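You operate a simulated robot arm through the tools that you are given. There is no shell and no other tool.

Carry out the task below with a simulated robot arm. There is one attempt and no reset: what you move stays moved.

TASK
Route the pink tag block to the lane that the reader names.
Fine: beige block off the pad onto the bench, yours on it alone; lane dial to the reading, then send; it stays on the pad.

It is judged by the outcome, as a careful person would: the job done as asked, and still so three seconds after it is handed in. It fails if anything else is knocked over, pushed out of place, dropped, spilled or broken.

THE ROBOT
A 6-joint arm with a two-finger parallel gripper, fixed in place. Base frame: the origin is at the foot of the arm, x ahead of it, y to its left, z up; the work surface is at about z = 80. Readings come in cm, rad, newtons and seconds.
Its first joint turns from -2.897 to 2.897 rad. Payload 3.91 kg.
The TCP is the grasp point between the finger pads, 3 cm short of the fingertips. In the tool frame z runs along the fingers and y along their closing line. Largest opening 11 cm; finger width 2, thickness 1; the body of the gripper, 4.8 by 11.2 cm, starts 5.5 cm behind the TCP.
Orientation is told as [roll, pitch, yaw] about the base's x, y, z axes, in that order, counted from this pose: with the fingers straight down and closing along the base's y, the tool's x points along the base's -x, its y along +y and its z along -z.

THE INTERFACE
- The arm moves only by the tool play_rows. Its argument "commands" is text: rows parted by semicolons, each of 7 numbers parted by spaces: the closure, from 0 (fully open) to 1 (shut), then the shift along the tool's x, y, z in m, then the turn, a rotation vector about the tool's x, y, z in rad. In form: fingers x y z wx wy wz; .... A call has 1 to 20 rows; each row is the pose to reach, as a shift and turn from the pose commanded when the call began, along the tool's axes at that moment. Each row takes 0.2 s and may step no farther than 5 cm and 0.15 rad from the row before; otherwise, or with a gripper value out of range, the whole call is refused. Where a pose cannot be reached the arm comes as near as it can. A force on the tool above 40 N (or 10 N above the force at the start of the call, whichever is more), or a blocked arm, ends the call early, and 0.2 s more pass. Each finger travels about 15.3 cm/s and halts on what it meets, pressing with about 31 N; the grip force reading is that of the motor and also rises with nothing between the fingers. The clock runs only during rows and for 0.2 s after the last one: add rows that repeat a pose to give the fingers time. The reply holds the time, the measured pose of the TCP, the force on the tool along the base axes, the opening and the grip force, in the units named above and with some noise, with the torque about the TCP (base axes, N m) and any sound that the robot's microphone picked up, and new pictures: "pictures" is both (left out), scene, wrist or none.
- Cameras (640 x 400 px; columns grow to the right, rows downward): "scene" is fixed at [4.85, 66.02, 140.84]; the picture's right is [-0.39, -0.92, 0.00], its down [-0.74, 0.32, -0.59] and it looks along [0.54, -0.23, -0.81] (base axes); focal length 227 px, centre (320, 200). "wrist" rides on the gripper at [7.2, 1.7, -10.3] in the tool frame; the picture's right is [-0.23, 0.97, 0.00], its down [-0.76, -0.18, -0.62] and it looks along [-0.61, -0.14, 0.78] (tool axes); focal length 222 px, centre (320, 200). There is no depth. A picture from a camera that has moved, and an enlarged one, comes with that camera's place and axes in the base frame and with its lens. The place of the scene camera against the robot may be out by one fixed shift of up to 1.2 cm in any direction.
- zoom(camera, box): a new picture of the part [left, top, right, bottom] of that camera's present view, enlarged. The clock stands still meanwhile.
- sign_off(): hands the job in; it is judged then, once.

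Nothing tells you positions but the pictures and the camera data. Unless the task says otherwise, let go and move clear before handing in.

The tools are called after "Request:" as a command line: name --argument value ..., lists and objects as JSON in quotes. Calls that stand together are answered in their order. play_rows: Moves the arm, as the interface text tells. Its arguments: {"type":"object","properties":{"commands":{"type":"string"},"pictures":{"type":"string","enum":["both","scene","wrist","none"]}},"required":["commands"]} The other tools are called the same way: zoom (camera, box) takes an enlarged picture of a part of a camera's view; sign_off () hands the job in.

At the start:

```text
t: 0.0
tool_pos: [41.27, 48.68, 114.03]
orientation: [0.002, 0.001, -0.001]
force: [-0.7, 0.3, 0.4]
torque: [0.02, -0.02, 0.02]
finger_gap: 11.01
finger_force: 0.2
```

scene: 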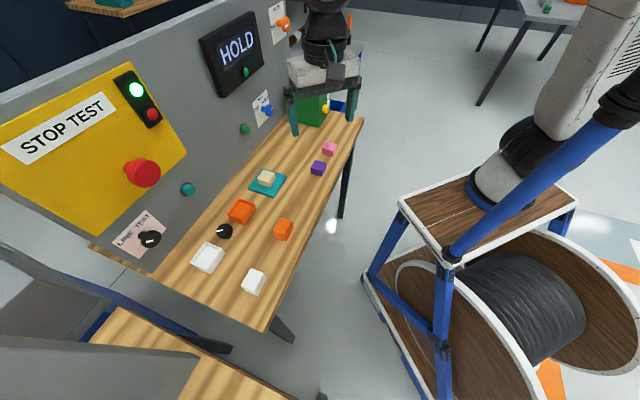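
wrist: 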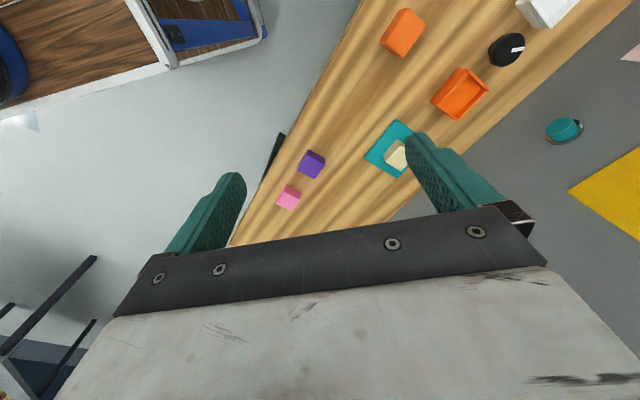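

I see a bench with a teal pad holding a beige block, a pink and a purple block, and a panel with dials, buttons and a display reading "HOLD". I'll zoom in to identify the lane dial, the send control, and the reader before moving.

Request:
zoom --camera "scene" --box '[180, 0, 380, 125]'

Request:
zoom --camera "scene" --box '[180, 100, 380, 225]'

Request:
zoom --camera "scene" --box '[80, 150, 300, 288]'

Request:
zoom --camera "wrist" --box '[240, 0, 640, 250]'

```text
3.20 times, centred on (280, 62) of scene
camera zoom: at [4.85, 66.02, 140.84], right [-0.39, -0.92, 0.0], down [-0.74, 0.32, -0.59], along [0.54, -0.23, -0.81], focal length 726 px, centre (448, 640)
```

zoom: 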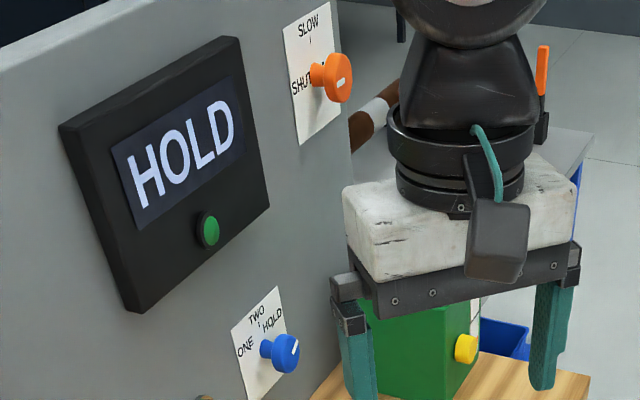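

```text
3.20 times, centred on (280, 162) of scene
camera zoom: at [4.85, 66.02, 140.84], right [-0.39, -0.92, 0.0], down [-0.74, 0.32, -0.59], along [0.54, -0.23, -0.81], focal length 726 px, centre (448, 320)
```

zoom: 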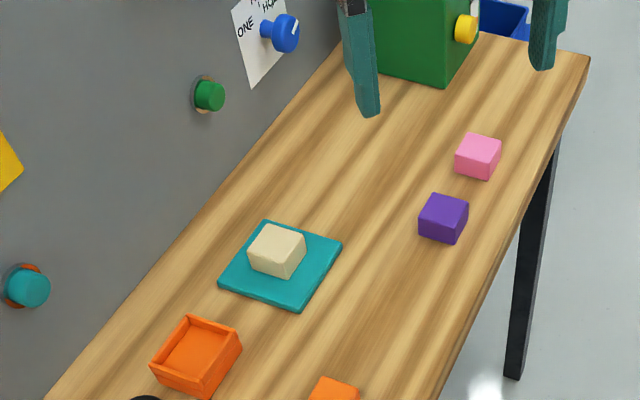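

```text
2.90 times, centred on (190, 219) of scene
camera zoom: at [4.85, 66.02, 140.84], right [-0.39, -0.92, 0.0], down [-0.74, 0.32, -0.59], along [0.54, -0.23, -0.81], focal length 658 px, centre (697, 145)
```

zoom: 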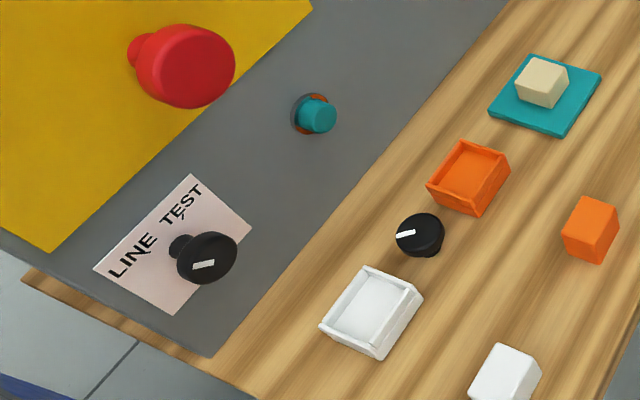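

```text
1.60 times, centred on (440, 125) of wrist
camera zoom: at [34.17, 50.44, 124.26], right [0.23, 0.97, 0.0], down [0.76, -0.18, 0.62], along [0.61, -0.14, -0.78], focal length 355 px, centre (128, 320)
```

zoom: 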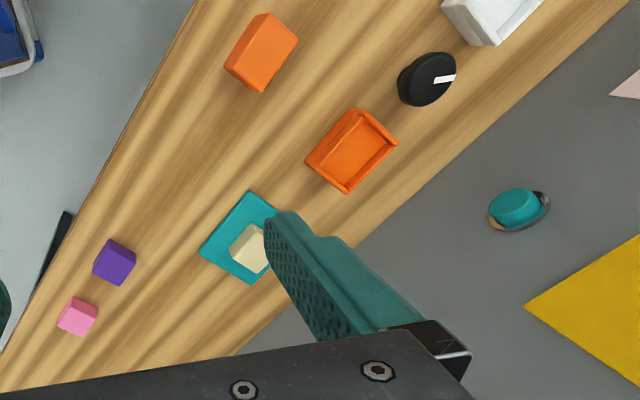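

The panel looks like a wall at about 45° to the base axes behind the bench. I'll look closer at the dial, buttons and display.

Request:
zoom --camera "scene" --box '[246, 82, 286, 122]'

Request:
zoom --camera "scene" --box '[195, 10, 275, 100]'

Request:
zoom --camera "scene" --box '[225, 110, 265, 145]'

Request:
zoom --camera "scene" --box '[165, 170, 215, 205]'

Request:
zoom --camera "scene" --box '[260, 0, 310, 50]'

Request:
zoom --camera "scene" --box '[290, 80, 370, 130]'

```text
10.00 times, centred on (266, 102) of scene
camera zoom: at [4.85, 66.02, 140.84], right [-0.39, -0.92, 0.0], down [-0.74, 0.32, -0.59], along [0.54, -0.23, -0.81], focal length 2269 px, centre (860, 1180)
```

zoom: 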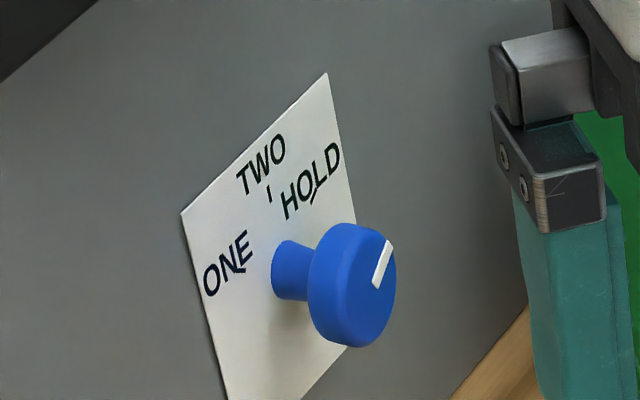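

```text
4.44 times, centred on (235, 55) of scene
camera zoom: at [4.85, 66.02, 140.84], right [-0.39, -0.92, 0.0], down [-0.74, 0.32, -0.59], along [0.54, -0.23, -0.81], focal length 1008 px, centre (698, 844)
```

zoom: 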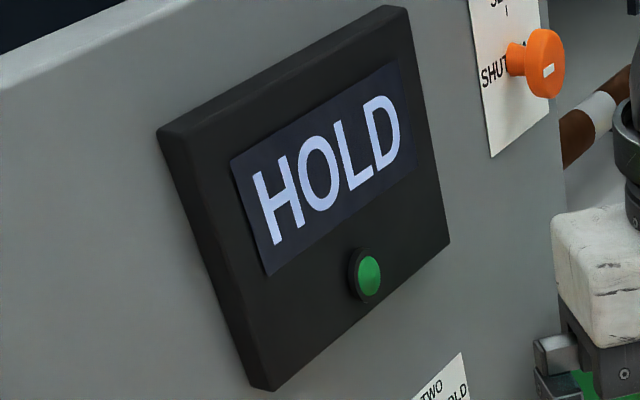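

```text
11.43 times, centred on (245, 128) of scene
camera zoom: at [4.85, 66.02, 140.84], right [-0.39, -0.92, 0.0], down [-0.74, 0.32, -0.59], along [0.54, -0.23, -0.81], focal length 2593 px, centre (1177, 1029)
```

zoom: 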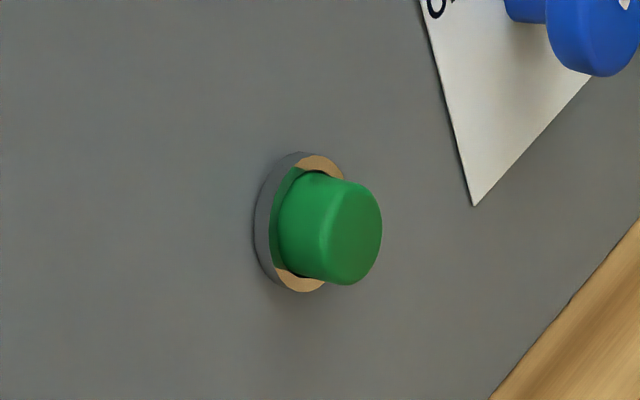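

```text
11.43 times, centred on (190, 188) of scene
camera zoom: at [4.85, 66.02, 140.84], right [-0.39, -0.92, 0.0], down [-0.74, 0.32, -0.59], along [0.54, -0.23, -0.81], focal length 2593 px, centre (1806, 343)
```

zoom: 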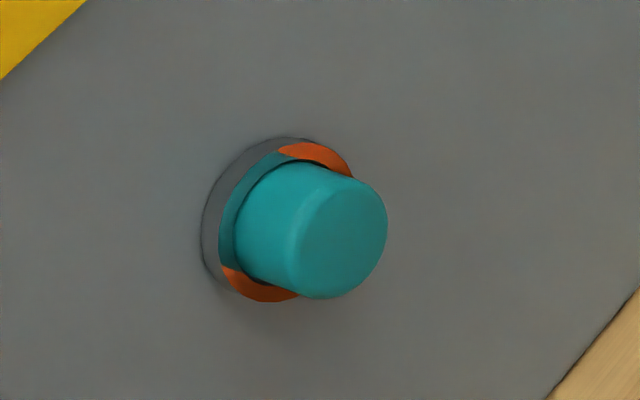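

```text
8.00 times, centred on (285, 25) of scene
camera zoom: at [4.85, 66.02, 140.84], right [-0.39, -0.92, 0.0], down [-0.74, 0.32, -0.59], along [0.54, -0.23, -0.81], focal length 1815 px, centre (600, 1600)
```

zoom: 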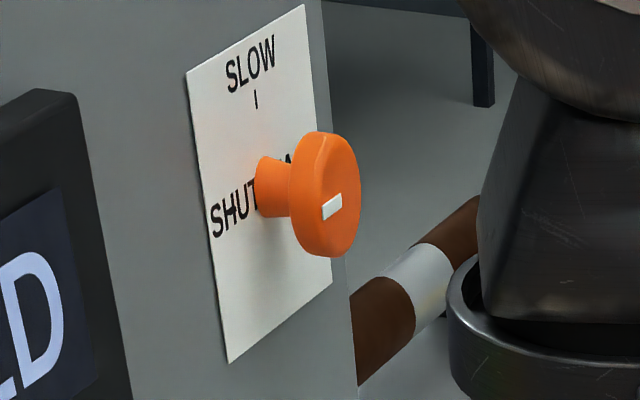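

```text
8.00 times, centred on (330, 105) of scene
camera zoom: at [4.85, 66.02, 140.84], right [-0.39, -0.92, 0.0], down [-0.74, 0.32, -0.59], along [0.54, -0.23, -0.81], focal length 1815 px, centre (240, 960)
```

zoom: 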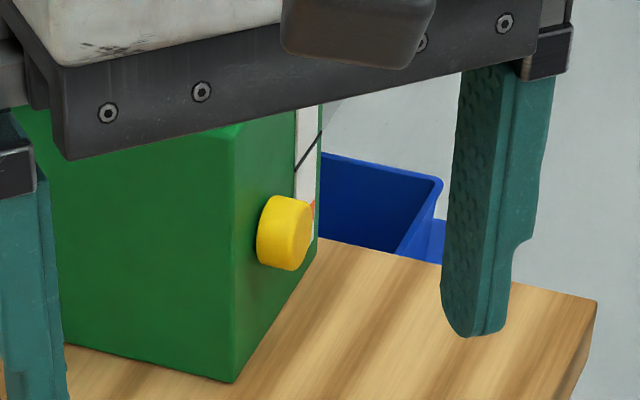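

The pad appears to be at about (59, 62.5) and square to the 45° panel, with pink at about (66, 36). I'll move above the pad with the tool turned 45° so the wrist camera can measure the beige block.

Request:
play_rows --commands "0 -0.025 0.020 0.02 0 0 -0.112; 0 -0.05 0.04 0.04 0 0 -0.224; 0 -0.075 0.06 0.06 0 0 -0.336; 0 -0.10 0.08 0.08 0 0 -0.448; 0 -0.125 0.10 0.10 0 0 -0.56; 0 -0.15 0.12 0.12 0 0 -0.672; 0 -0.177 0.138 0.14 0 0 -0.785; 0 -0.177 0.138 0.14 0 0 -0.785"

```text
t: 1.8
tool_pos: [58.85, 62.68, 99.91]
orientation: [0.0, 0.0, 0.786]
force: [-0.4, -0.6, -0.2]
torque: [-0.01, 0.01, 0.02]
finger_gap: 10.98
finger_force: 0.1
camera wrist: at [52.6, 58.74, 110.12], right [-0.53, 0.85, 0.0], down [0.66, 0.41, 0.62], along [0.53, 0.33, -0.78], focal length 222 px, centre (320, 200)
```

scene: 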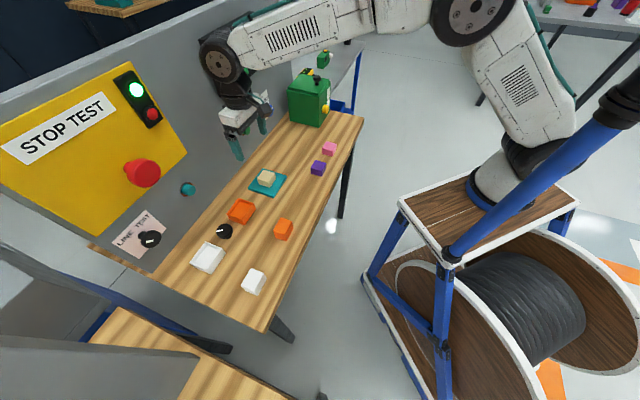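
wrist: 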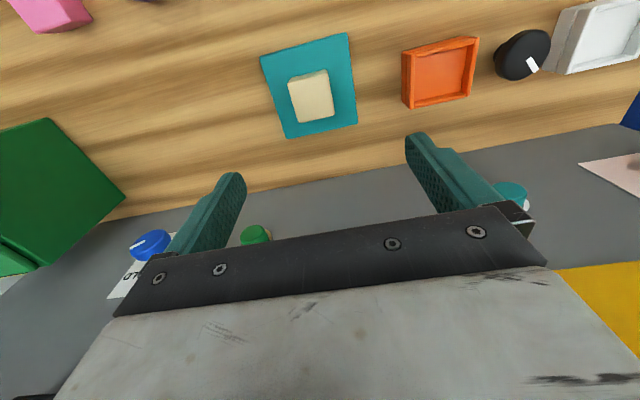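

The pad and beige block are in view almost directly under the TCP. I'll zoom to measure the block.

Request:
zoom --camera "wrist" --box '[240, 20, 400, 150]'

Request:
zoom --camera "scene" --box '[180, 0, 340, 100]'

Request:
zoom --camera "wrist" --box '[0, 0, 160, 100]'

```text
3.08 times, centred on (320, 85) of wrist
camera zoom: at [52.6, 58.74, 110.12], right [-0.53, 0.85, 0.0], down [0.66, 0.41, 0.62], along [0.53, 0.33, -0.78], focal length 684 px, centre (320, 554)
```

zoom: 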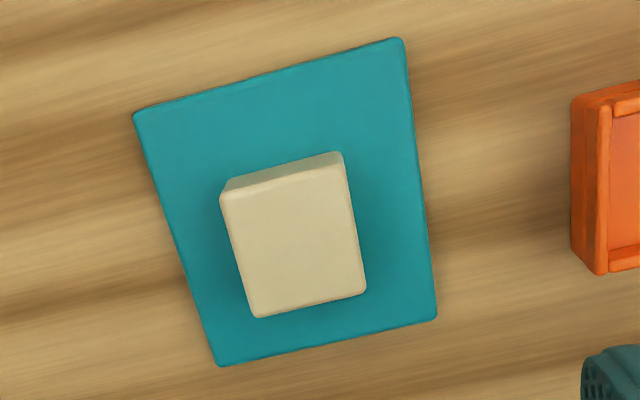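

```text
4.00 times, centred on (260, 50) of scene
camera zoom: at [4.85, 66.02, 140.84], right [-0.39, -0.92, 0.0], down [-0.74, 0.32, -0.59], along [0.54, -0.23, -0.81], focal length 908 px, centre (560, 800)
```

zoom: 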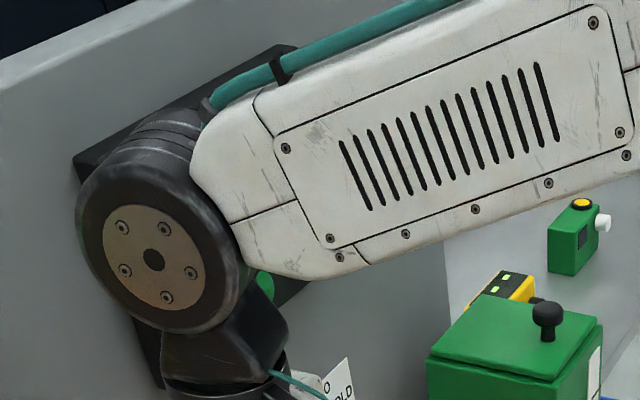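

```text
4.00 times, centred on (80, 50) of wrist
camera zoom: at [52.6, 58.74, 110.12], right [-0.53, 0.85, 0.0], down [0.66, 0.41, 0.62], along [0.53, 0.33, -0.78], focal length 888 px, centre (1280, 800)
```

zoom: 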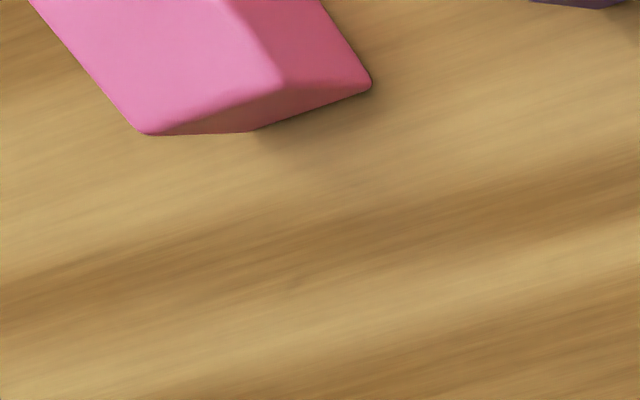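

The beige block measures about 4.1 cm, centred near (58.55, 61.5), square with the pad, top at z≈85. I'll correct the offset and descend part-way to check.

Request:
play_rows --commands "0 0.005 -0.003 0.03 0 0 0; 0 0.0105 -0.0062 0.06 0 0 0; 0 0.0105 -0.0062 0.09 0 0 0; 0 0.0105 -0.0062 0.09 0 0 0"

```text
t: 2.8
tool_pos: [58.66, 61.37, 91.0]
orientation: [-0.001, 0.0, 0.784]
force: [-0.1, -0.6, -0.3]
torque: [0.01, -0.02, 0.0]
finger_gap: 11.01
finger_force: 0.1
camera wrist: at [52.43, 57.45, 101.2], right [-0.53, 0.85, 0.0], down [0.66, 0.41, 0.62], along [0.53, 0.33, -0.78], focal length 222 px, centre (320, 200)
```

scene: 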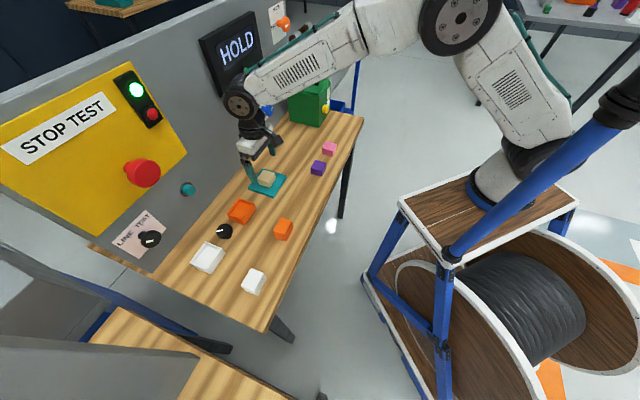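
wrist: 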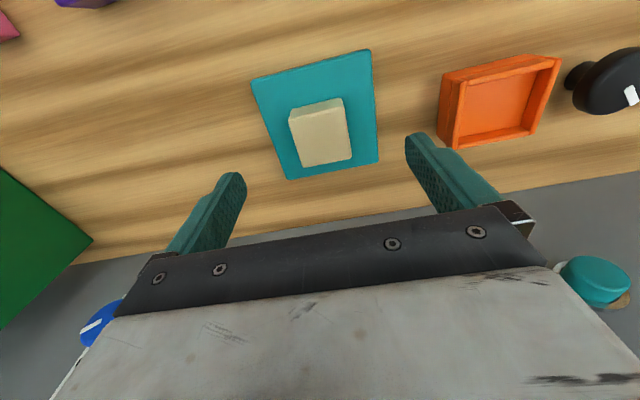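

Request:
zoom --camera "wrist" --box '[240, 40, 400, 190]'

```text
2.67 times, centred on (320, 115) of wrist
camera zoom: at [52.43, 57.45, 101.2], right [-0.53, 0.85, 0.0], down [0.66, 0.41, 0.62], along [0.53, 0.33, -0.78], focal length 592 px, centre (320, 427)
```

zoom: 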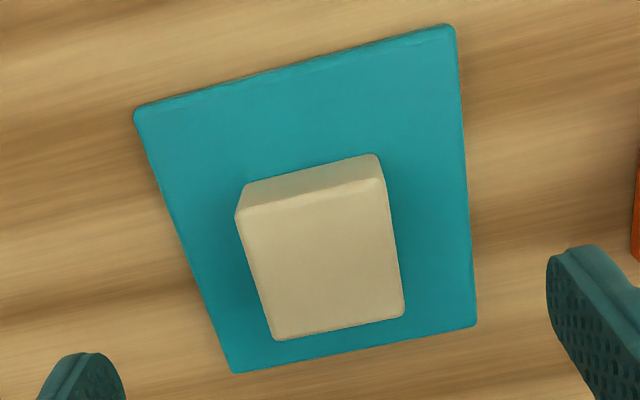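

The block is well centred between the fingers. I'll descend so the fingertips stay just above the pad, and close.

Request:
play_rows --commands "0 0.0015 0.0015 0.03 0 0 0; 0 0.0015 0.0015 0.05 0 0 0; 0 0.0015 0.0015 0.064 0 0 0; 0 0.0015 0.0015 0.064 0 0 0; 0.5 0.0015 0.0015 0.064 0 0 0; 0.8 0.0015 0.0015 0.064 0 0 0; 0.8 0.0015 0.0015 0.064 0 0 0; 0.8 0.0015 0.0015 0.064 0 0 0"

```text
t: 4.6
tool_pos: [58.47, 61.35, 84.56]
orientation: [0.0, 0.001, 0.785]
force: [-0.3, 0.6, 0.1]
torque: [0.01, 0.0, 0.03]
finger_gap: 4.45
finger_force: 30.9
camera wrist: at [52.18, 57.46, 94.76], right [-0.53, 0.85, 0.0], down [0.66, 0.41, 0.62], along [0.53, 0.33, -0.78], focal length 222 px, centre (320, 200)
```

scene: 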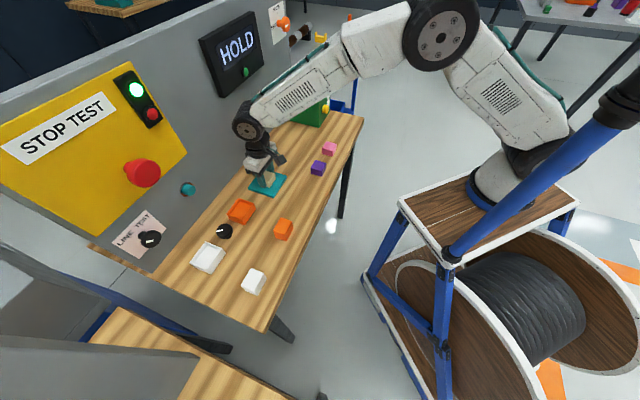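
wrist: 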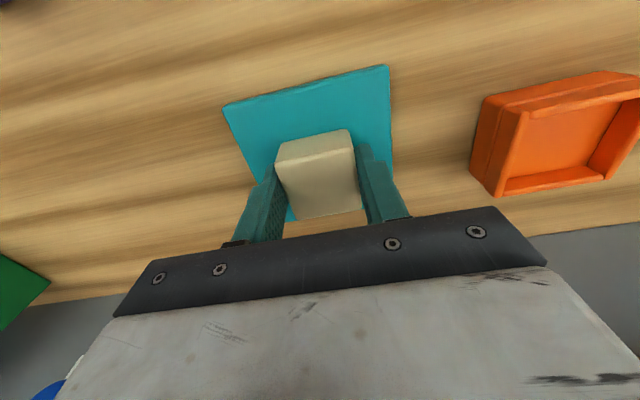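

Gripped (gap 4.45, 31 N). I'll lift it and carry it toward the base side of the pad, to clear bench at about n=73.5 along the wall normal and s=4 along the wall, away from the purple and orange blocks.

Request:
play_rows --commands "0.8 0 0 -0.03 0 0 0; 0.8 0 0 -0.06 0 0 0; 0.8 0.04 0.005 -0.06 0 0 0; 0.8 0.08 0.01 -0.06 0 0 0; 0.8 0.112 0.015 -0.06 0 0 0; 0.8 0.112 0.015 -0.06 0 0 0; 0.8 0.112 0.015 -0.03 0 0 0; 0.8 0.112 0.015 -0.005 0 0 0; 0.8 0.112 0.015 0.005 0 0 0; 0.8 0.112 0.015 0.005 0 0 0"

```text
t: 6.8
tool_pos: [49.43, 54.76, 84.11]
orientation: [-0.001, 0.001, 0.784]
force: [0.1, 0.8, -0.7]
torque: [0.02, 0.0, -0.01]
finger_gap: 4.45
finger_force: 30.8
camera wrist: at [43.3, 50.76, 94.34], right [-0.53, 0.85, 0.0], down [0.66, 0.41, 0.62], along [0.53, 0.33, -0.78], focal length 222 px, centre (320, 200)
```

scene: 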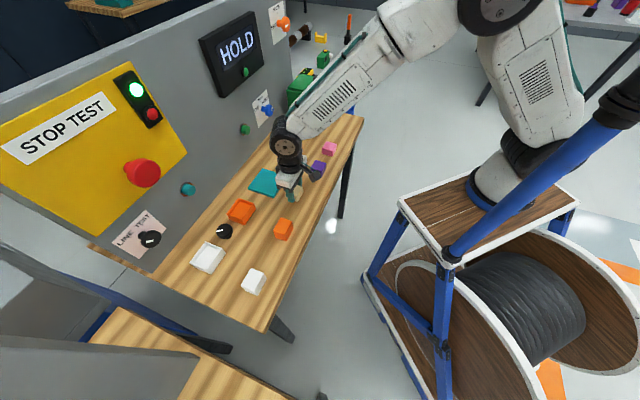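
wrist: 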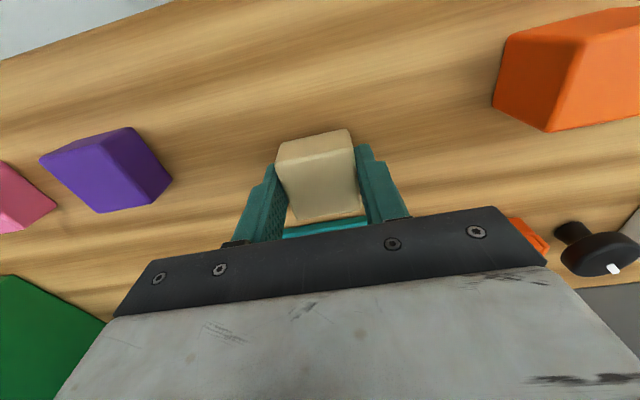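

The block hangs just above the bench. I'll lower in small steps until it touches.

Request:
play_rows --commands "0.8 0 0 0.002 0 0 0; 0.8 0 0 0.004 0 0 0; 0.8 0 0 0.004 0 0 0" --pictures "wrist"

Request:
zoom --camera "scene" --box '[240, 150, 340, 215]'

```text
t: 7.6
tool_pos: [49.65, 54.56, 83.7]
orientation: [0.0, -0.001, 0.784]
force: [0.2, 0.1, -1.0]
torque: [-0.01, 0.0, -0.01]
finger_gap: 4.46
finger_force: 30.8
camera wrist: at [43.31, 50.73, 93.96], right [-0.53, 0.85, 0.0], down [0.66, 0.41, 0.62], along [0.53, 0.33, -0.78], focal length 222 px, centre (320, 200)
```

wrist: 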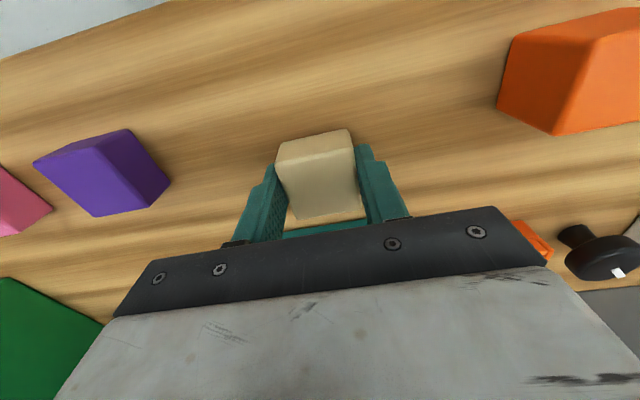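

```text
6.15 times, centred on (290, 182) of scene
camera zoom: at [4.85, 66.02, 140.84], right [-0.39, -0.92, 0.0], down [-0.74, 0.32, -0.59], along [0.54, -0.23, -0.81], focal length 1396 px, centre (505, 308)
```

zoom: 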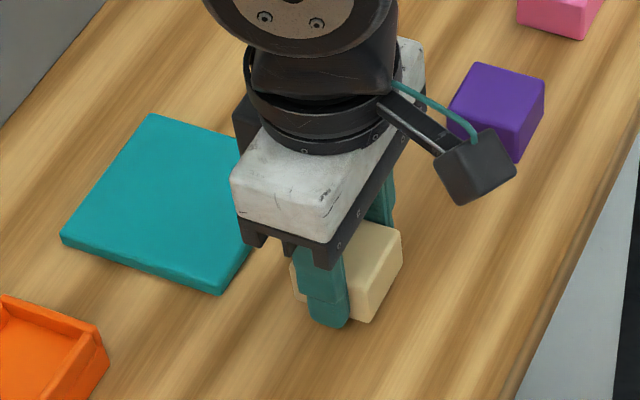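

Request:
play_rows --commands "0.8 0 0 0.001 0 0 0; 0.8 0 0 0.002 0 0 0; 0.8 0 0 0.002 0 0 0" --pictures "none"

```text
t: 8.4
tool_pos: [49.52, 54.62, 83.49]
orientation: [0.0, 0.0, 0.786]
force: [0.2, -0.4, -1.8]
torque: [-0.01, -0.01, -0.02]
finger_gap: 4.44
finger_force: 31.2
```

Request:
play_rows --commands "0.8 0 0 0.001 0 0 0; 0.8 0 0 0.001 0 0 0" --pictures "none"

Request:
play_rows --commands "0.8 0 0 0.001 0 0 0; 0.8 0 0 0.001 0 0 0" --pictures "wrist"

```text
t: 9.0
tool_pos: [49.55, 54.53, 83.3]
orientation: [0.0, -0.001, 0.786]
force: [-0.5, 0.4, -0.3]
torque: [0.01, -0.01, 0.01]
finger_gap: 4.45
finger_force: 31.0
```

```text
t: 9.6
tool_pos: [49.56, 54.62, 83.38]
orientation: [0.001, 0.001, 0.786]
force: [0.4, -0.2, -1.9]
torque: [0.01, -0.02, -0.02]
finger_gap: 4.43
finger_force: 30.7
camera wrist: at [43.32, 50.63, 93.59], right [-0.53, 0.85, 0.0], down [0.66, 0.41, 0.62], along [0.53, 0.33, -0.78], focal length 222 px, centre (320, 200)
```

wrist: 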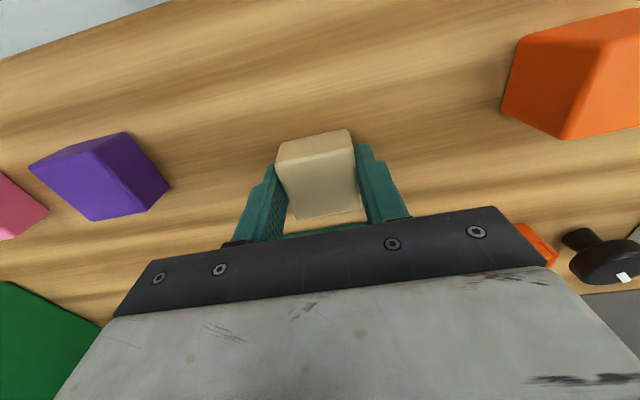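

Request:
play_rows --commands "0.8 0 0 0.001 0 0 0; 0.8 0 0 0.001 0 0 0; 0.8 0 0 0.001 0 0 0" --pictures "none"

Request:
zoom --camera "scene" --box '[270, 175, 310, 205]'

```text
t: 10.4
tool_pos: [49.6, 54.65, 83.27]
orientation: [0.001, -0.001, 0.785]
force: [-0.4, -1.6, 5.5]
torque: [-0.14, 0.02, 0.0]
finger_gap: 4.43
finger_force: 31.1
```

```text
13.33 times, centred on (290, 190) of scene
camera zoom: at [4.85, 66.02, 140.84], right [-0.39, -0.92, 0.0], down [-0.74, 0.32, -0.59], along [0.54, -0.23, -0.81], focal length 3025 px, centre (720, 333)
```

zoom: 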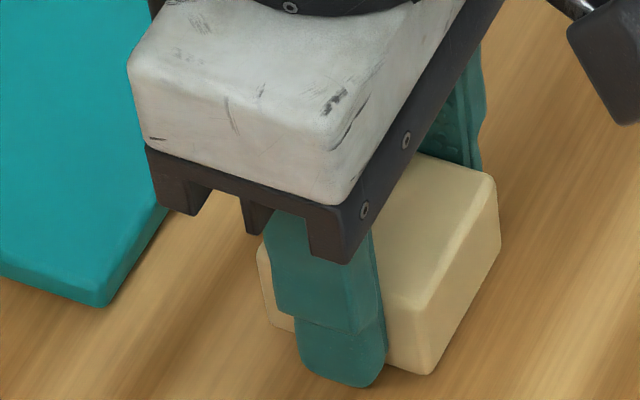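

Contact with the bench is felt (5.5 N). Now I release, lift straight up, and look.

Request:
play_rows --commands "0.4 0 0 0 0 0 0; 0.4 0 0 0 0 0 0; 0.4 0 0 -0.03 0 0 0; 0.4 0 0 -0.07 0 0 0; 0.4 0 0 -0.12 0 0 0; 0.4 0 0 -0.16 0 0 0; 0.4 0 0 -0.16 0 0 0"

```text
t: 12.0
tool_pos: [49.53, 54.73, 99.33]
orientation: [0.0, 0.001, 0.786]
force: [0.0, 0.0, 0.3]
torque: [-0.01, 0.03, -0.03]
finger_gap: 6.59
finger_force: 0.1
camera wrist: at [43.35, 50.79, 109.69], right [-0.53, 0.85, 0.0], down [0.66, 0.41, 0.62], along [0.53, 0.33, -0.78], focal length 222 px, centre (320, 200)
```

scene: 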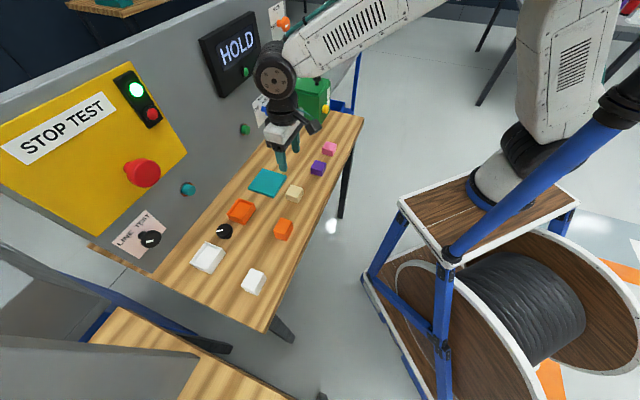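
wrist: 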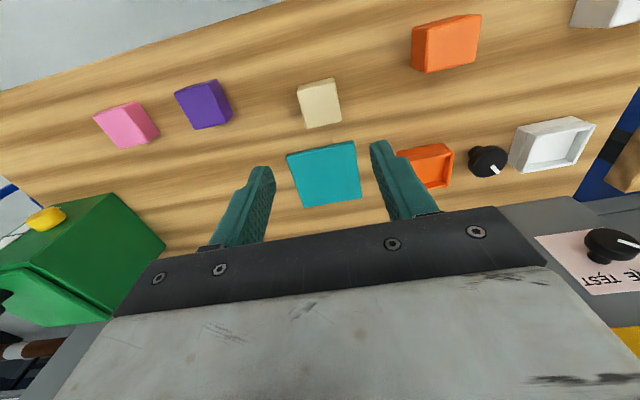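

Beige now rests alone on the bench. Next I measure the pink block.

Request:
zoom --camera "wrist" --box '[80, 60, 260, 170]'

Request:
zoom --camera "wrist" --box '[270, 120, 380, 220]'

```text
3.56 times, centred on (170, 115) of wrist
camera zoom: at [43.35, 50.79, 109.69], right [-0.53, 0.85, 0.0], down [0.66, 0.41, 0.62], along [0.53, 0.33, -0.78], focal length 790 px, centre (853, 502)
```

zoom: 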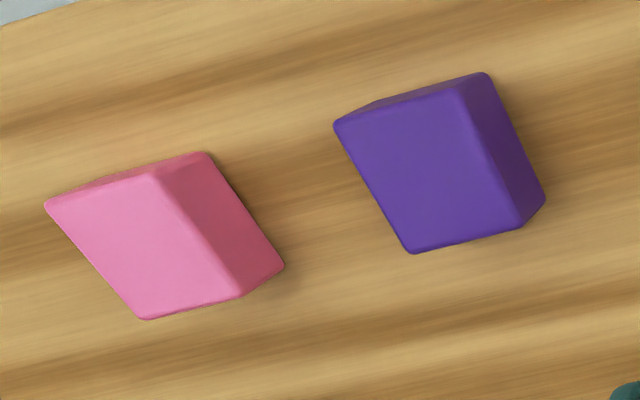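

```text
4.00 times, centred on (325, 170) of wrist
camera zoom: at [43.35, 50.79, 109.69], right [-0.53, 0.85, 0.0], down [0.66, 0.41, 0.62], along [0.53, 0.33, -0.78], focal length 888 px, centre (300, 320)
```

zoom: 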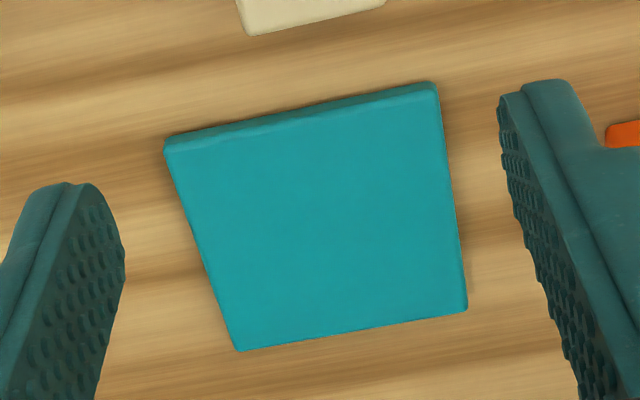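

Pink block: centre about (64.0, 36.2), square to the panel like the others, with purple about 10 cm away. I'll move above it keeping the fingers at a 6.6 cm opening so they clear purple.

Request:
play_rows --commands "0.4 0.005 -0.04 0 0 0 0; 0.4 0.01 -0.08 0 0 0 0; 0.4 0.015 -0.12 0 0 0 0; 0.4 0.02 -0.16 0 0 0 0; 0.4 0.025 -0.20 0 0 0 0; 0.4 0.028 -0.233 0 0 0 0; 0.4 0.028 -0.233 0.04 0 0 0; 0.4 0.028 -0.233 0.08 0 0 0; 0.4 0.028 -0.233 0.08 0 0 0"

Request:
zoom --camera "wrist" --box '[240, 40, 420, 190]'

```text
t: 14.0
tool_pos: [64.0, 36.15, 91.31]
orientation: [-0.001, 0.0, 0.787]
force: [1.0, 0.0, -0.2]
torque: [-0.01, 0.03, -0.01]
finger_gap: 6.6
finger_force: 0.0
camera wrist: at [57.81, 32.21, 101.56], right [-0.53, 0.85, 0.0], down [0.66, 0.41, 0.62], along [0.53, 0.33, -0.78], focal length 222 px, centre (320, 200)
```

scene: 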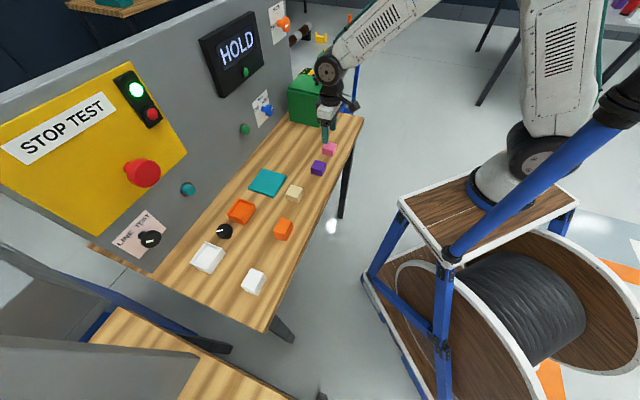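
wrist: 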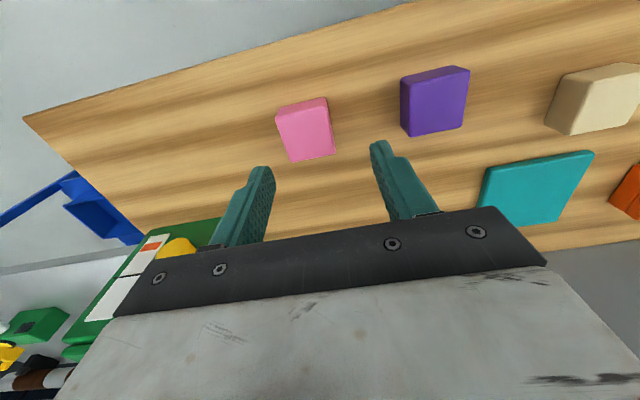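

```text
2.67 times, centred on (330, 115) of wrist
camera zoom: at [57.81, 32.21, 101.56], right [-0.53, 0.85, 0.0], down [0.66, 0.41, 0.62], along [0.53, 0.33, -0.78], focal length 592 px, centre (293, 427)
```

zoom: 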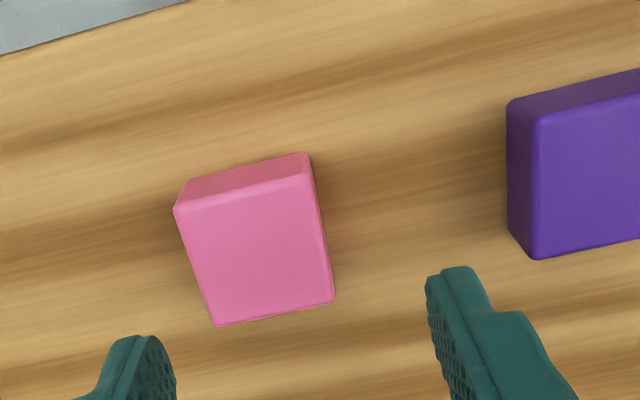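

The pink block sits about 1 cm to the side of the finger centre; I'll correct that and descend part-way to verify.

Request:
play_rows --commands "0.4 0.0034 -0.0107 0 0 0 0; 0.4 0.0034 -0.0107 0.015 0 0 0; 0.4 0.0034 -0.0107 0.03 0 0 0; 0.4 0.0034 -0.0107 0.03 0 0 0" --pictures "wrist"

Request:
zoom --camera "wrist" --box '[240, 60, 420, 200]'

```text
t: 15.0
tool_pos: [64.53, 35.0, 88.17]
orientation: [0.0, 0.001, 0.785]
force: [-0.5, -0.1, -0.8]
torque: [-0.05, 0.0, -0.01]
finger_gap: 6.59
finger_force: 0.1
camera wrist: at [58.23, 31.05, 98.51], right [-0.53, 0.85, 0.0], down [0.66, 0.41, 0.62], along [0.53, 0.33, -0.78], focal length 222 px, centre (320, 200)
```

wrist: 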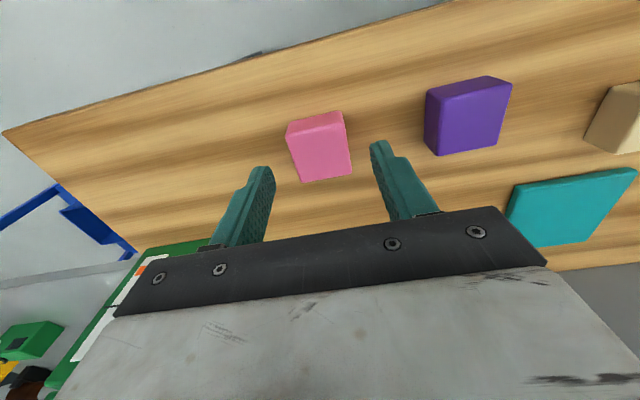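

```text
2.86 times, centred on (330, 130) of wrist
camera zoom: at [58.23, 31.05, 98.51], right [-0.53, 0.85, 0.0], down [0.66, 0.41, 0.62], along [0.53, 0.33, -0.78], focal length 635 px, centre (291, 400)
```

zoom: 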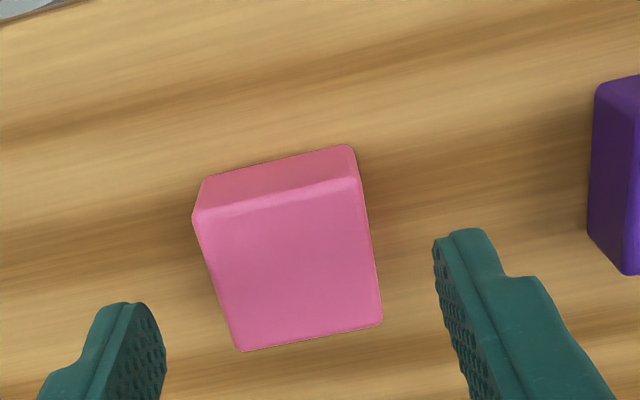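

Well centred now. Descending to grasp height and closing.

Request:
play_rows --commands "0.4 0 0 0.02 0 0 0; 0.4 0 0 0.035 0 0 0; 0.4 0 0 0.0445 0 0 0; 0.4 0 0 0.0445 0 0 0; 0.8 0 0 0.0445 0 0 0; 0.8 0 0 0.0445 0 0 0; 0.8 0 0 0.0445 0 0 0"

```text
t: 16.6
tool_pos: [64.7, 35.06, 83.66]
orientation: [-0.001, 0.0, 0.784]
force: [0.0, -0.3, 0.0]
torque: [0.0, -0.06, -0.02]
finger_gap: 4.4
finger_force: 31.2
camera wrist: at [58.36, 31.16, 93.92], right [-0.53, 0.85, 0.0], down [0.66, 0.41, 0.62], along [0.53, 0.33, -0.78], focal length 222 px, centre (320, 200)
```

scene: 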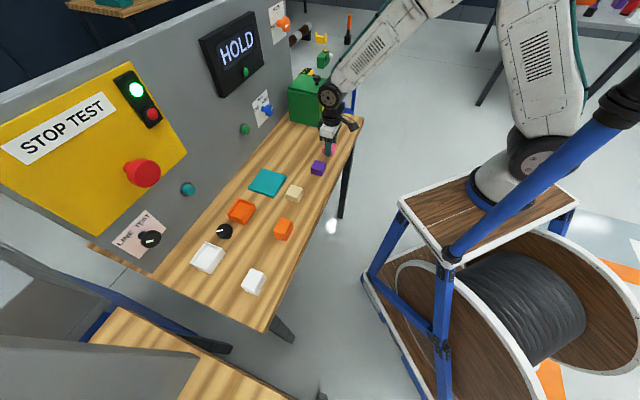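
wrist: 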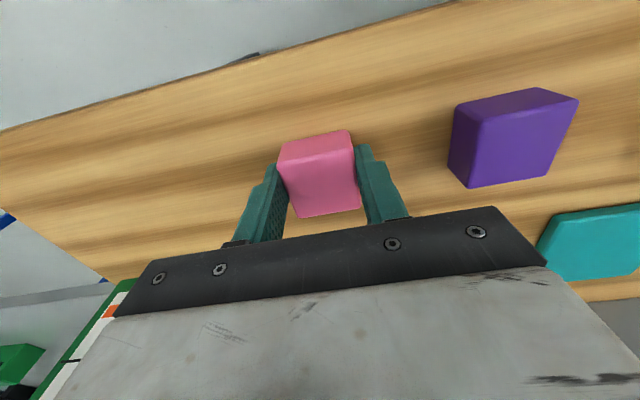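

Pink gripped at 4.4 cm. Lifting 9 cm and carrying it over to the pad centre at about (58.65, 61.5), hovering first to check.

Request:
play_rows --commands "0.8 0 0 -0.045 0 0 0; 0.8 0 0 -0.09 0 0 0; 0.8 -0.0207 0.0327 -0.09 0 0 0; 0.8 -0.0414 0.0654 -0.09 0 0 0; 0.8 -0.0621 0.0981 -0.09 0 0 0; 0.8 -0.0829 0.1309 -0.09 0 0 0; 0.8 -0.1036 0.1636 -0.09 0 0 0; 0.8 -0.1243 0.1963 -0.09 0 0 0; 0.8 -0.145 0.229 -0.09 0 0 0; 0.8 -0.145 0.229 -0.06 0 0 0; 0.8 -0.145 0.229 -0.06 0 0 0"

Request:
zoom --camera "wrist" --box '[240, 60, 420, 200]'

```text
t: 19.0
tool_pos: [58.64, 61.59, 89.88]
orientation: [-0.001, -0.001, 0.786]
force: [-0.4, 0.2, -0.7]
torque: [-0.02, 0.03, -0.01]
finger_gap: 4.43
finger_force: 30.9
camera wrist: at [52.33, 57.71, 100.1], right [-0.53, 0.85, 0.0], down [0.66, 0.41, 0.62], along [0.53, 0.33, -0.78], focal length 222 px, centre (320, 200)
```

scene: 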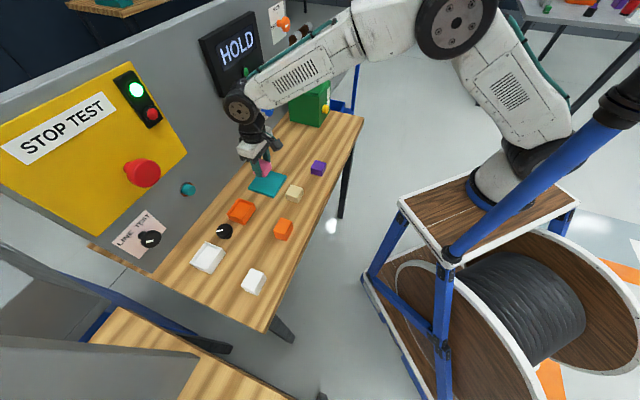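
wrist: 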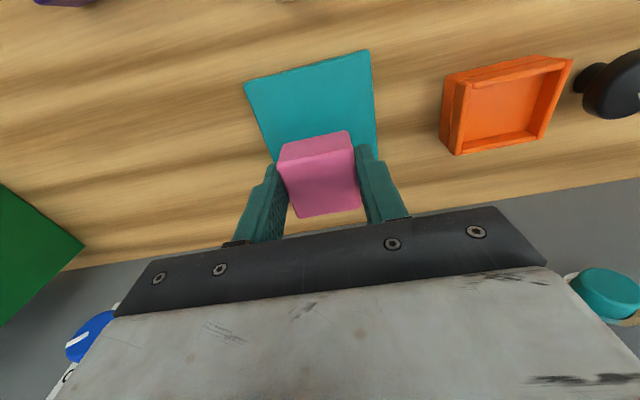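

```text
2.86 times, centred on (330, 130) of wrist
camera zoom: at [52.33, 57.71, 100.1], right [-0.53, 0.85, 0.0], down [0.66, 0.41, 0.62], along [0.53, 0.33, -0.78], focal length 635 px, centre (291, 400)
```

zoom: 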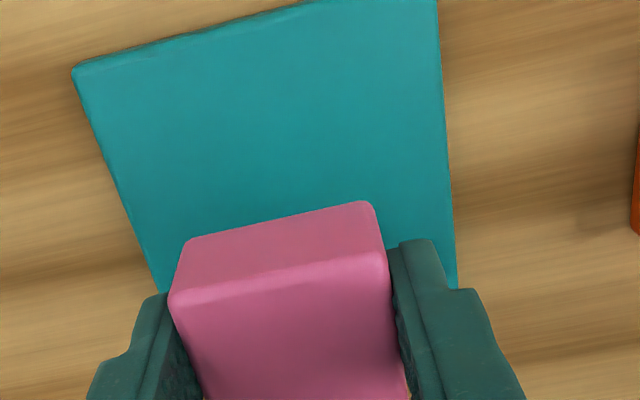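

Aligned over the pad. Lowering to just above contact, then in 1 mm steps.

Request:
play_rows --commands "0.8 0 0 0.025 0 0 0; 0.8 0 0 0.04 0 0 0; 0.8 0 0 0.046 0 0 0; 0.8 0 0 0.046 0 0 0" --pictures "none"

Request:
play_rows --commands "0.8 0 0 0.001 0 0 0; 0.8 0 0 0.002 0 0 0; 0.8 0 0 0.002 0 0 0" --pictures "none"

Request:
play_rows --commands "0.8 0 0 0.001 0 0 0; 0.8 0 0 0.001 0 0 0; 0.8 0 0 0.001 0 0 0" --pictures "both"

```text
t: 20.0
tool_pos: [58.53, 61.58, 85.31]
orientation: [0.0, 0.0, 0.785]
force: [-0.6, -0.2, -0.8]
torque: [0.01, 0.0, 0.02]
finger_gap: 4.4
finger_force: 31.9
```

```text
t: 20.8
tool_pos: [58.61, 61.48, 85.02]
orientation: [0.0, 0.0, 0.785]
force: [0.4, -0.6, -1.7]
torque: [-0.04, 0.0, -0.03]
finger_gap: 4.42
finger_force: 31.1
```

```text
t: 21.6
tool_pos: [58.78, 61.52, 84.91]
orientation: [-0.001, 0.001, 0.785]
force: [0.7, 0.0, -1.1]
torque: [-0.01, 0.01, 0.02]
finger_gap: 4.39
finger_force: 31.9
camera wrist: at [52.36, 57.66, 95.15], right [-0.53, 0.85, 0.0], down [0.66, 0.41, 0.62], along [0.53, 0.33, -0.78], focal length 222 px, centre (320, 200)
```

scene: 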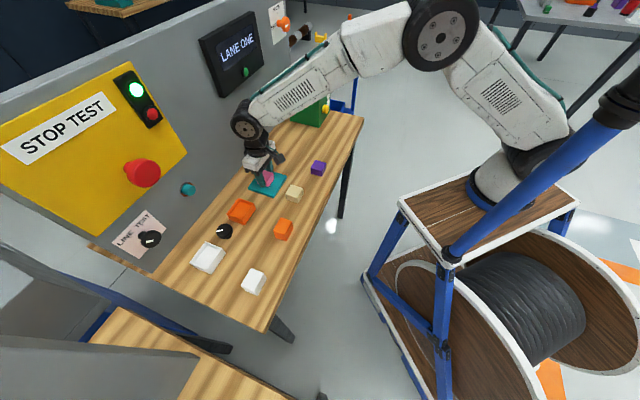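
wrist: 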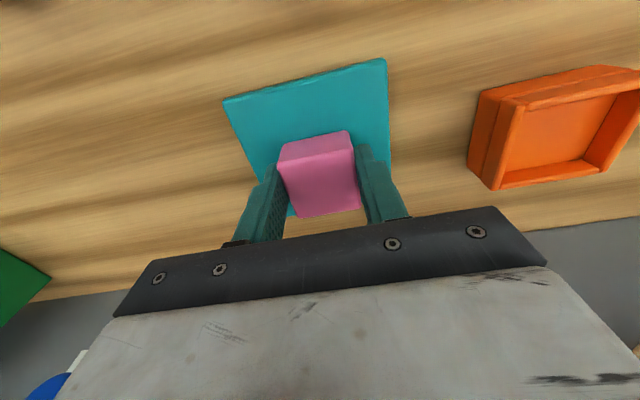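

The display has changed to read "LANE ONE". I'll make sure the block touches the pad with a couple more small steps before releasing.

Request:
play_rows --commands "0.8 0 0 0.001 0 0 0; 0.8 0 0 0.001 0 0 0" --pictures "none"

Request:
zoom --camera "scene" --box '[190, 10, 290, 110]'

```text
t: 22.2
tool_pos: [58.7, 61.65, 84.78]
orientation: [-0.001, -0.001, 0.785]
force: [-1.3, -1.0, 3.7]
torque: [-0.09, 0.04, 0.01]
finger_gap: 4.4
finger_force: 31.4
```

```text
4.00 times, centred on (240, 60) of scene
camera zoom: at [4.85, 66.02, 140.84], right [-0.39, -0.92, 0.0], down [-0.74, 0.32, -0.59], along [0.54, -0.23, -0.81], focal length 908 px, centre (640, 760)
```

zoom: 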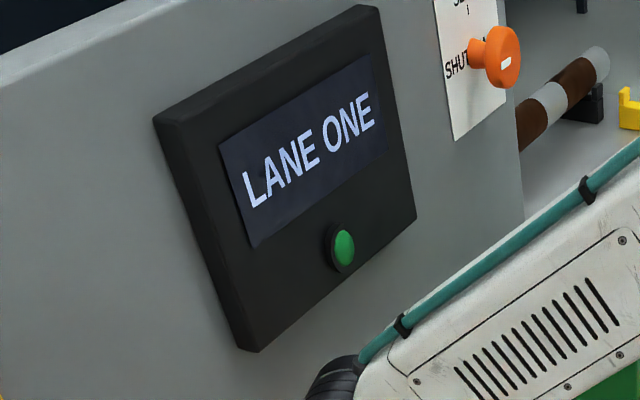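

Contact is felt (3.7 N). Releasing and lifting straight up.

Request:
play_rows --commands "0.4 0 0 0 0 0 0; 0.4 0 0 0 0 0 0; 0.4 0 0 -0.03 0 0 0; 0.4 0 0 -0.07 0 0 0; 0.4 0.03 0 -0.11 0 0 0; 0.4 0.07 0 -0.13 0 0 0; 0.4 0.10 0 -0.14 0 0 0; 0.4 0.10 0 -0.14 0 0 0"

Request:
zoom --camera "wrist" --box '[0, 100, 640, 260]'

Request:
zoom --camera "scene" --box '[190, 10, 330, 110]'

```text
t: 24.0
tool_pos: [51.83, 54.45, 98.64]
orientation: [0.001, -0.002, 0.784]
force: [-0.4, 0.6, 0.3]
torque: [0.0, 0.0, 0.01]
finger_gap: 6.59
finger_force: 0.1
camera wrist: at [45.45, 50.51, 108.92], right [-0.53, 0.85, 0.0], down [0.66, 0.41, 0.62], along [0.53, 0.33, -0.78], focal length 222 px, centre (320, 200)
```

scene: 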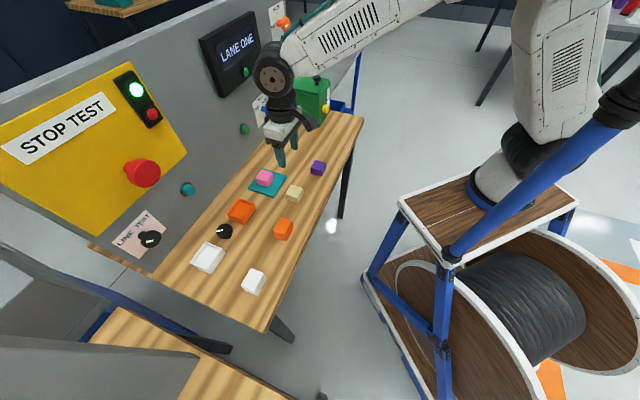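
wrist: 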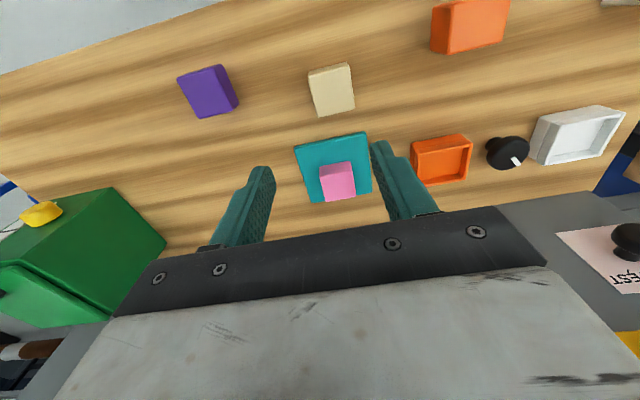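

```text
1.00 times, centred on (320, 180) of wrist (not enlarged: the box is as wide or as high as the picture)
camera zoom: at [45.45, 50.51, 108.92], right [-0.53, 0.85, 0.0], down [0.66, 0.41, 0.62], along [0.53, 0.33, -0.78], focal length 222 px, centre (320, 220)
```

zoom: 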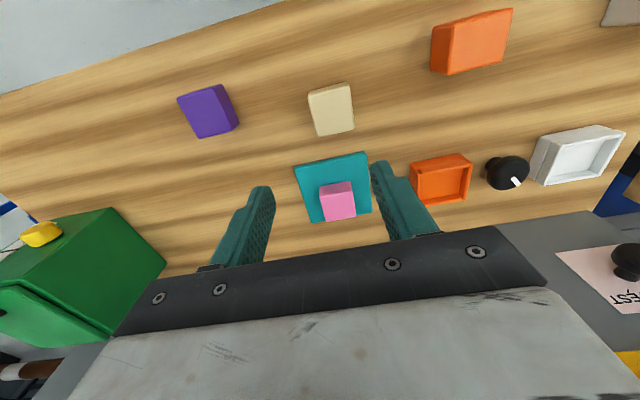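

```text
4.00 times, centred on (260, 60) of scene
camera zoom: at [4.85, 66.02, 140.84], right [-0.39, -0.92, 0.0], down [-0.74, 0.32, -0.59], along [0.54, -0.23, -0.81], focal length 908 px, centre (560, 760)
```

zoom: 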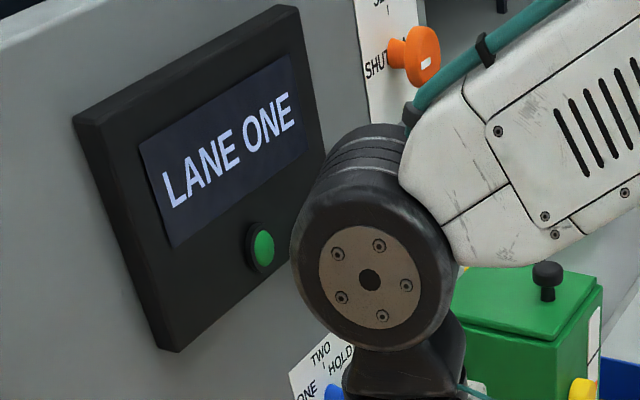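

Pink sits alone on the pad and the reader says LANE ONE; the blue dial points to HOLD, so it needs turning counter-clockwise to ONE. I'll move in front of the dial (s≈-19) and begin pitching the tool toward the panel.

Request:
play_rows --commands "0.4 0.006 -0.035 -0.005 0 0 0; 0.4 0.012 -0.07 -0.01 0 0 0; 0.4 0.018 -0.105 -0.015 0 0 0; 0.4 0.024 -0.14 -0.02 0 0 0; 0.4 0.03 -0.175 -0.02 0 0 0; 0.4 0.036 -0.2085 -0.02 0 0 0; 0.4 0.036 -0.2085 -0.02 0 -0.14 0; 0.4 0.036 -0.2085 -0.02 0 -0.28 0; 0.4 0.036 -0.2085 -0.02 0 -0.42 0; 0.4 0.036 -0.2085 -0.02 0 -0.56 0; 0.4 0.036 -0.2085 -0.02 0 -0.70 0; 0.4 0.036 -0.2085 -0.02 0 -0.84 0; 0.4 0.036 -0.2085 -0.02 0 -0.84 0"

```text
t: 26.8
tool_pos: [63.81, 37.21, 100.73]
orientation: [-0.001, -0.843, 0.786]
force: [-0.7, -0.7, 0.3]
torque: [0.03, 0.02, 0.01]
finger_gap: 6.6
finger_force: 0.1
camera wrist: at [53.8, 29.53, 102.14], right [-0.58, 0.8, 0.17], down [0.16, -0.1, 0.98], along [0.8, 0.6, -0.07], focal length 222 px, centre (320, 200)
```

scene: 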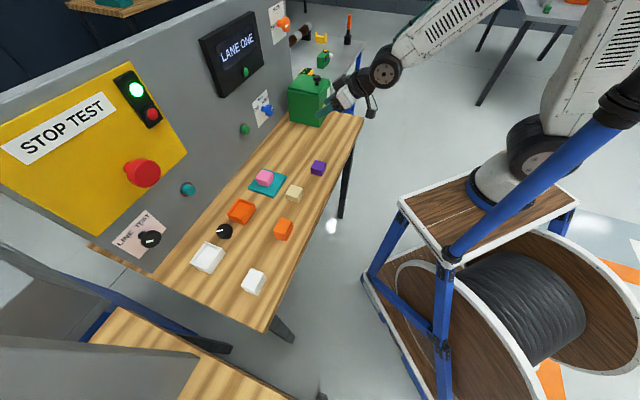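
wrist: 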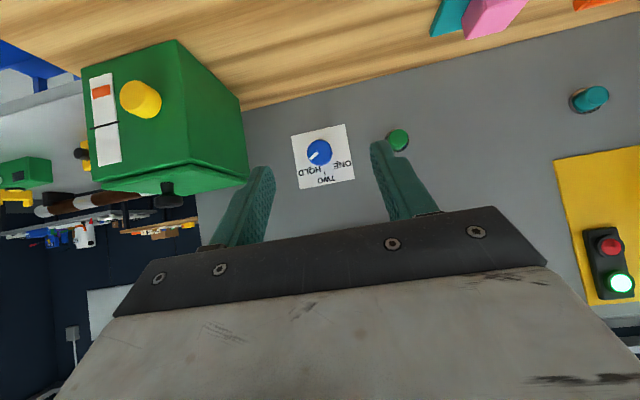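

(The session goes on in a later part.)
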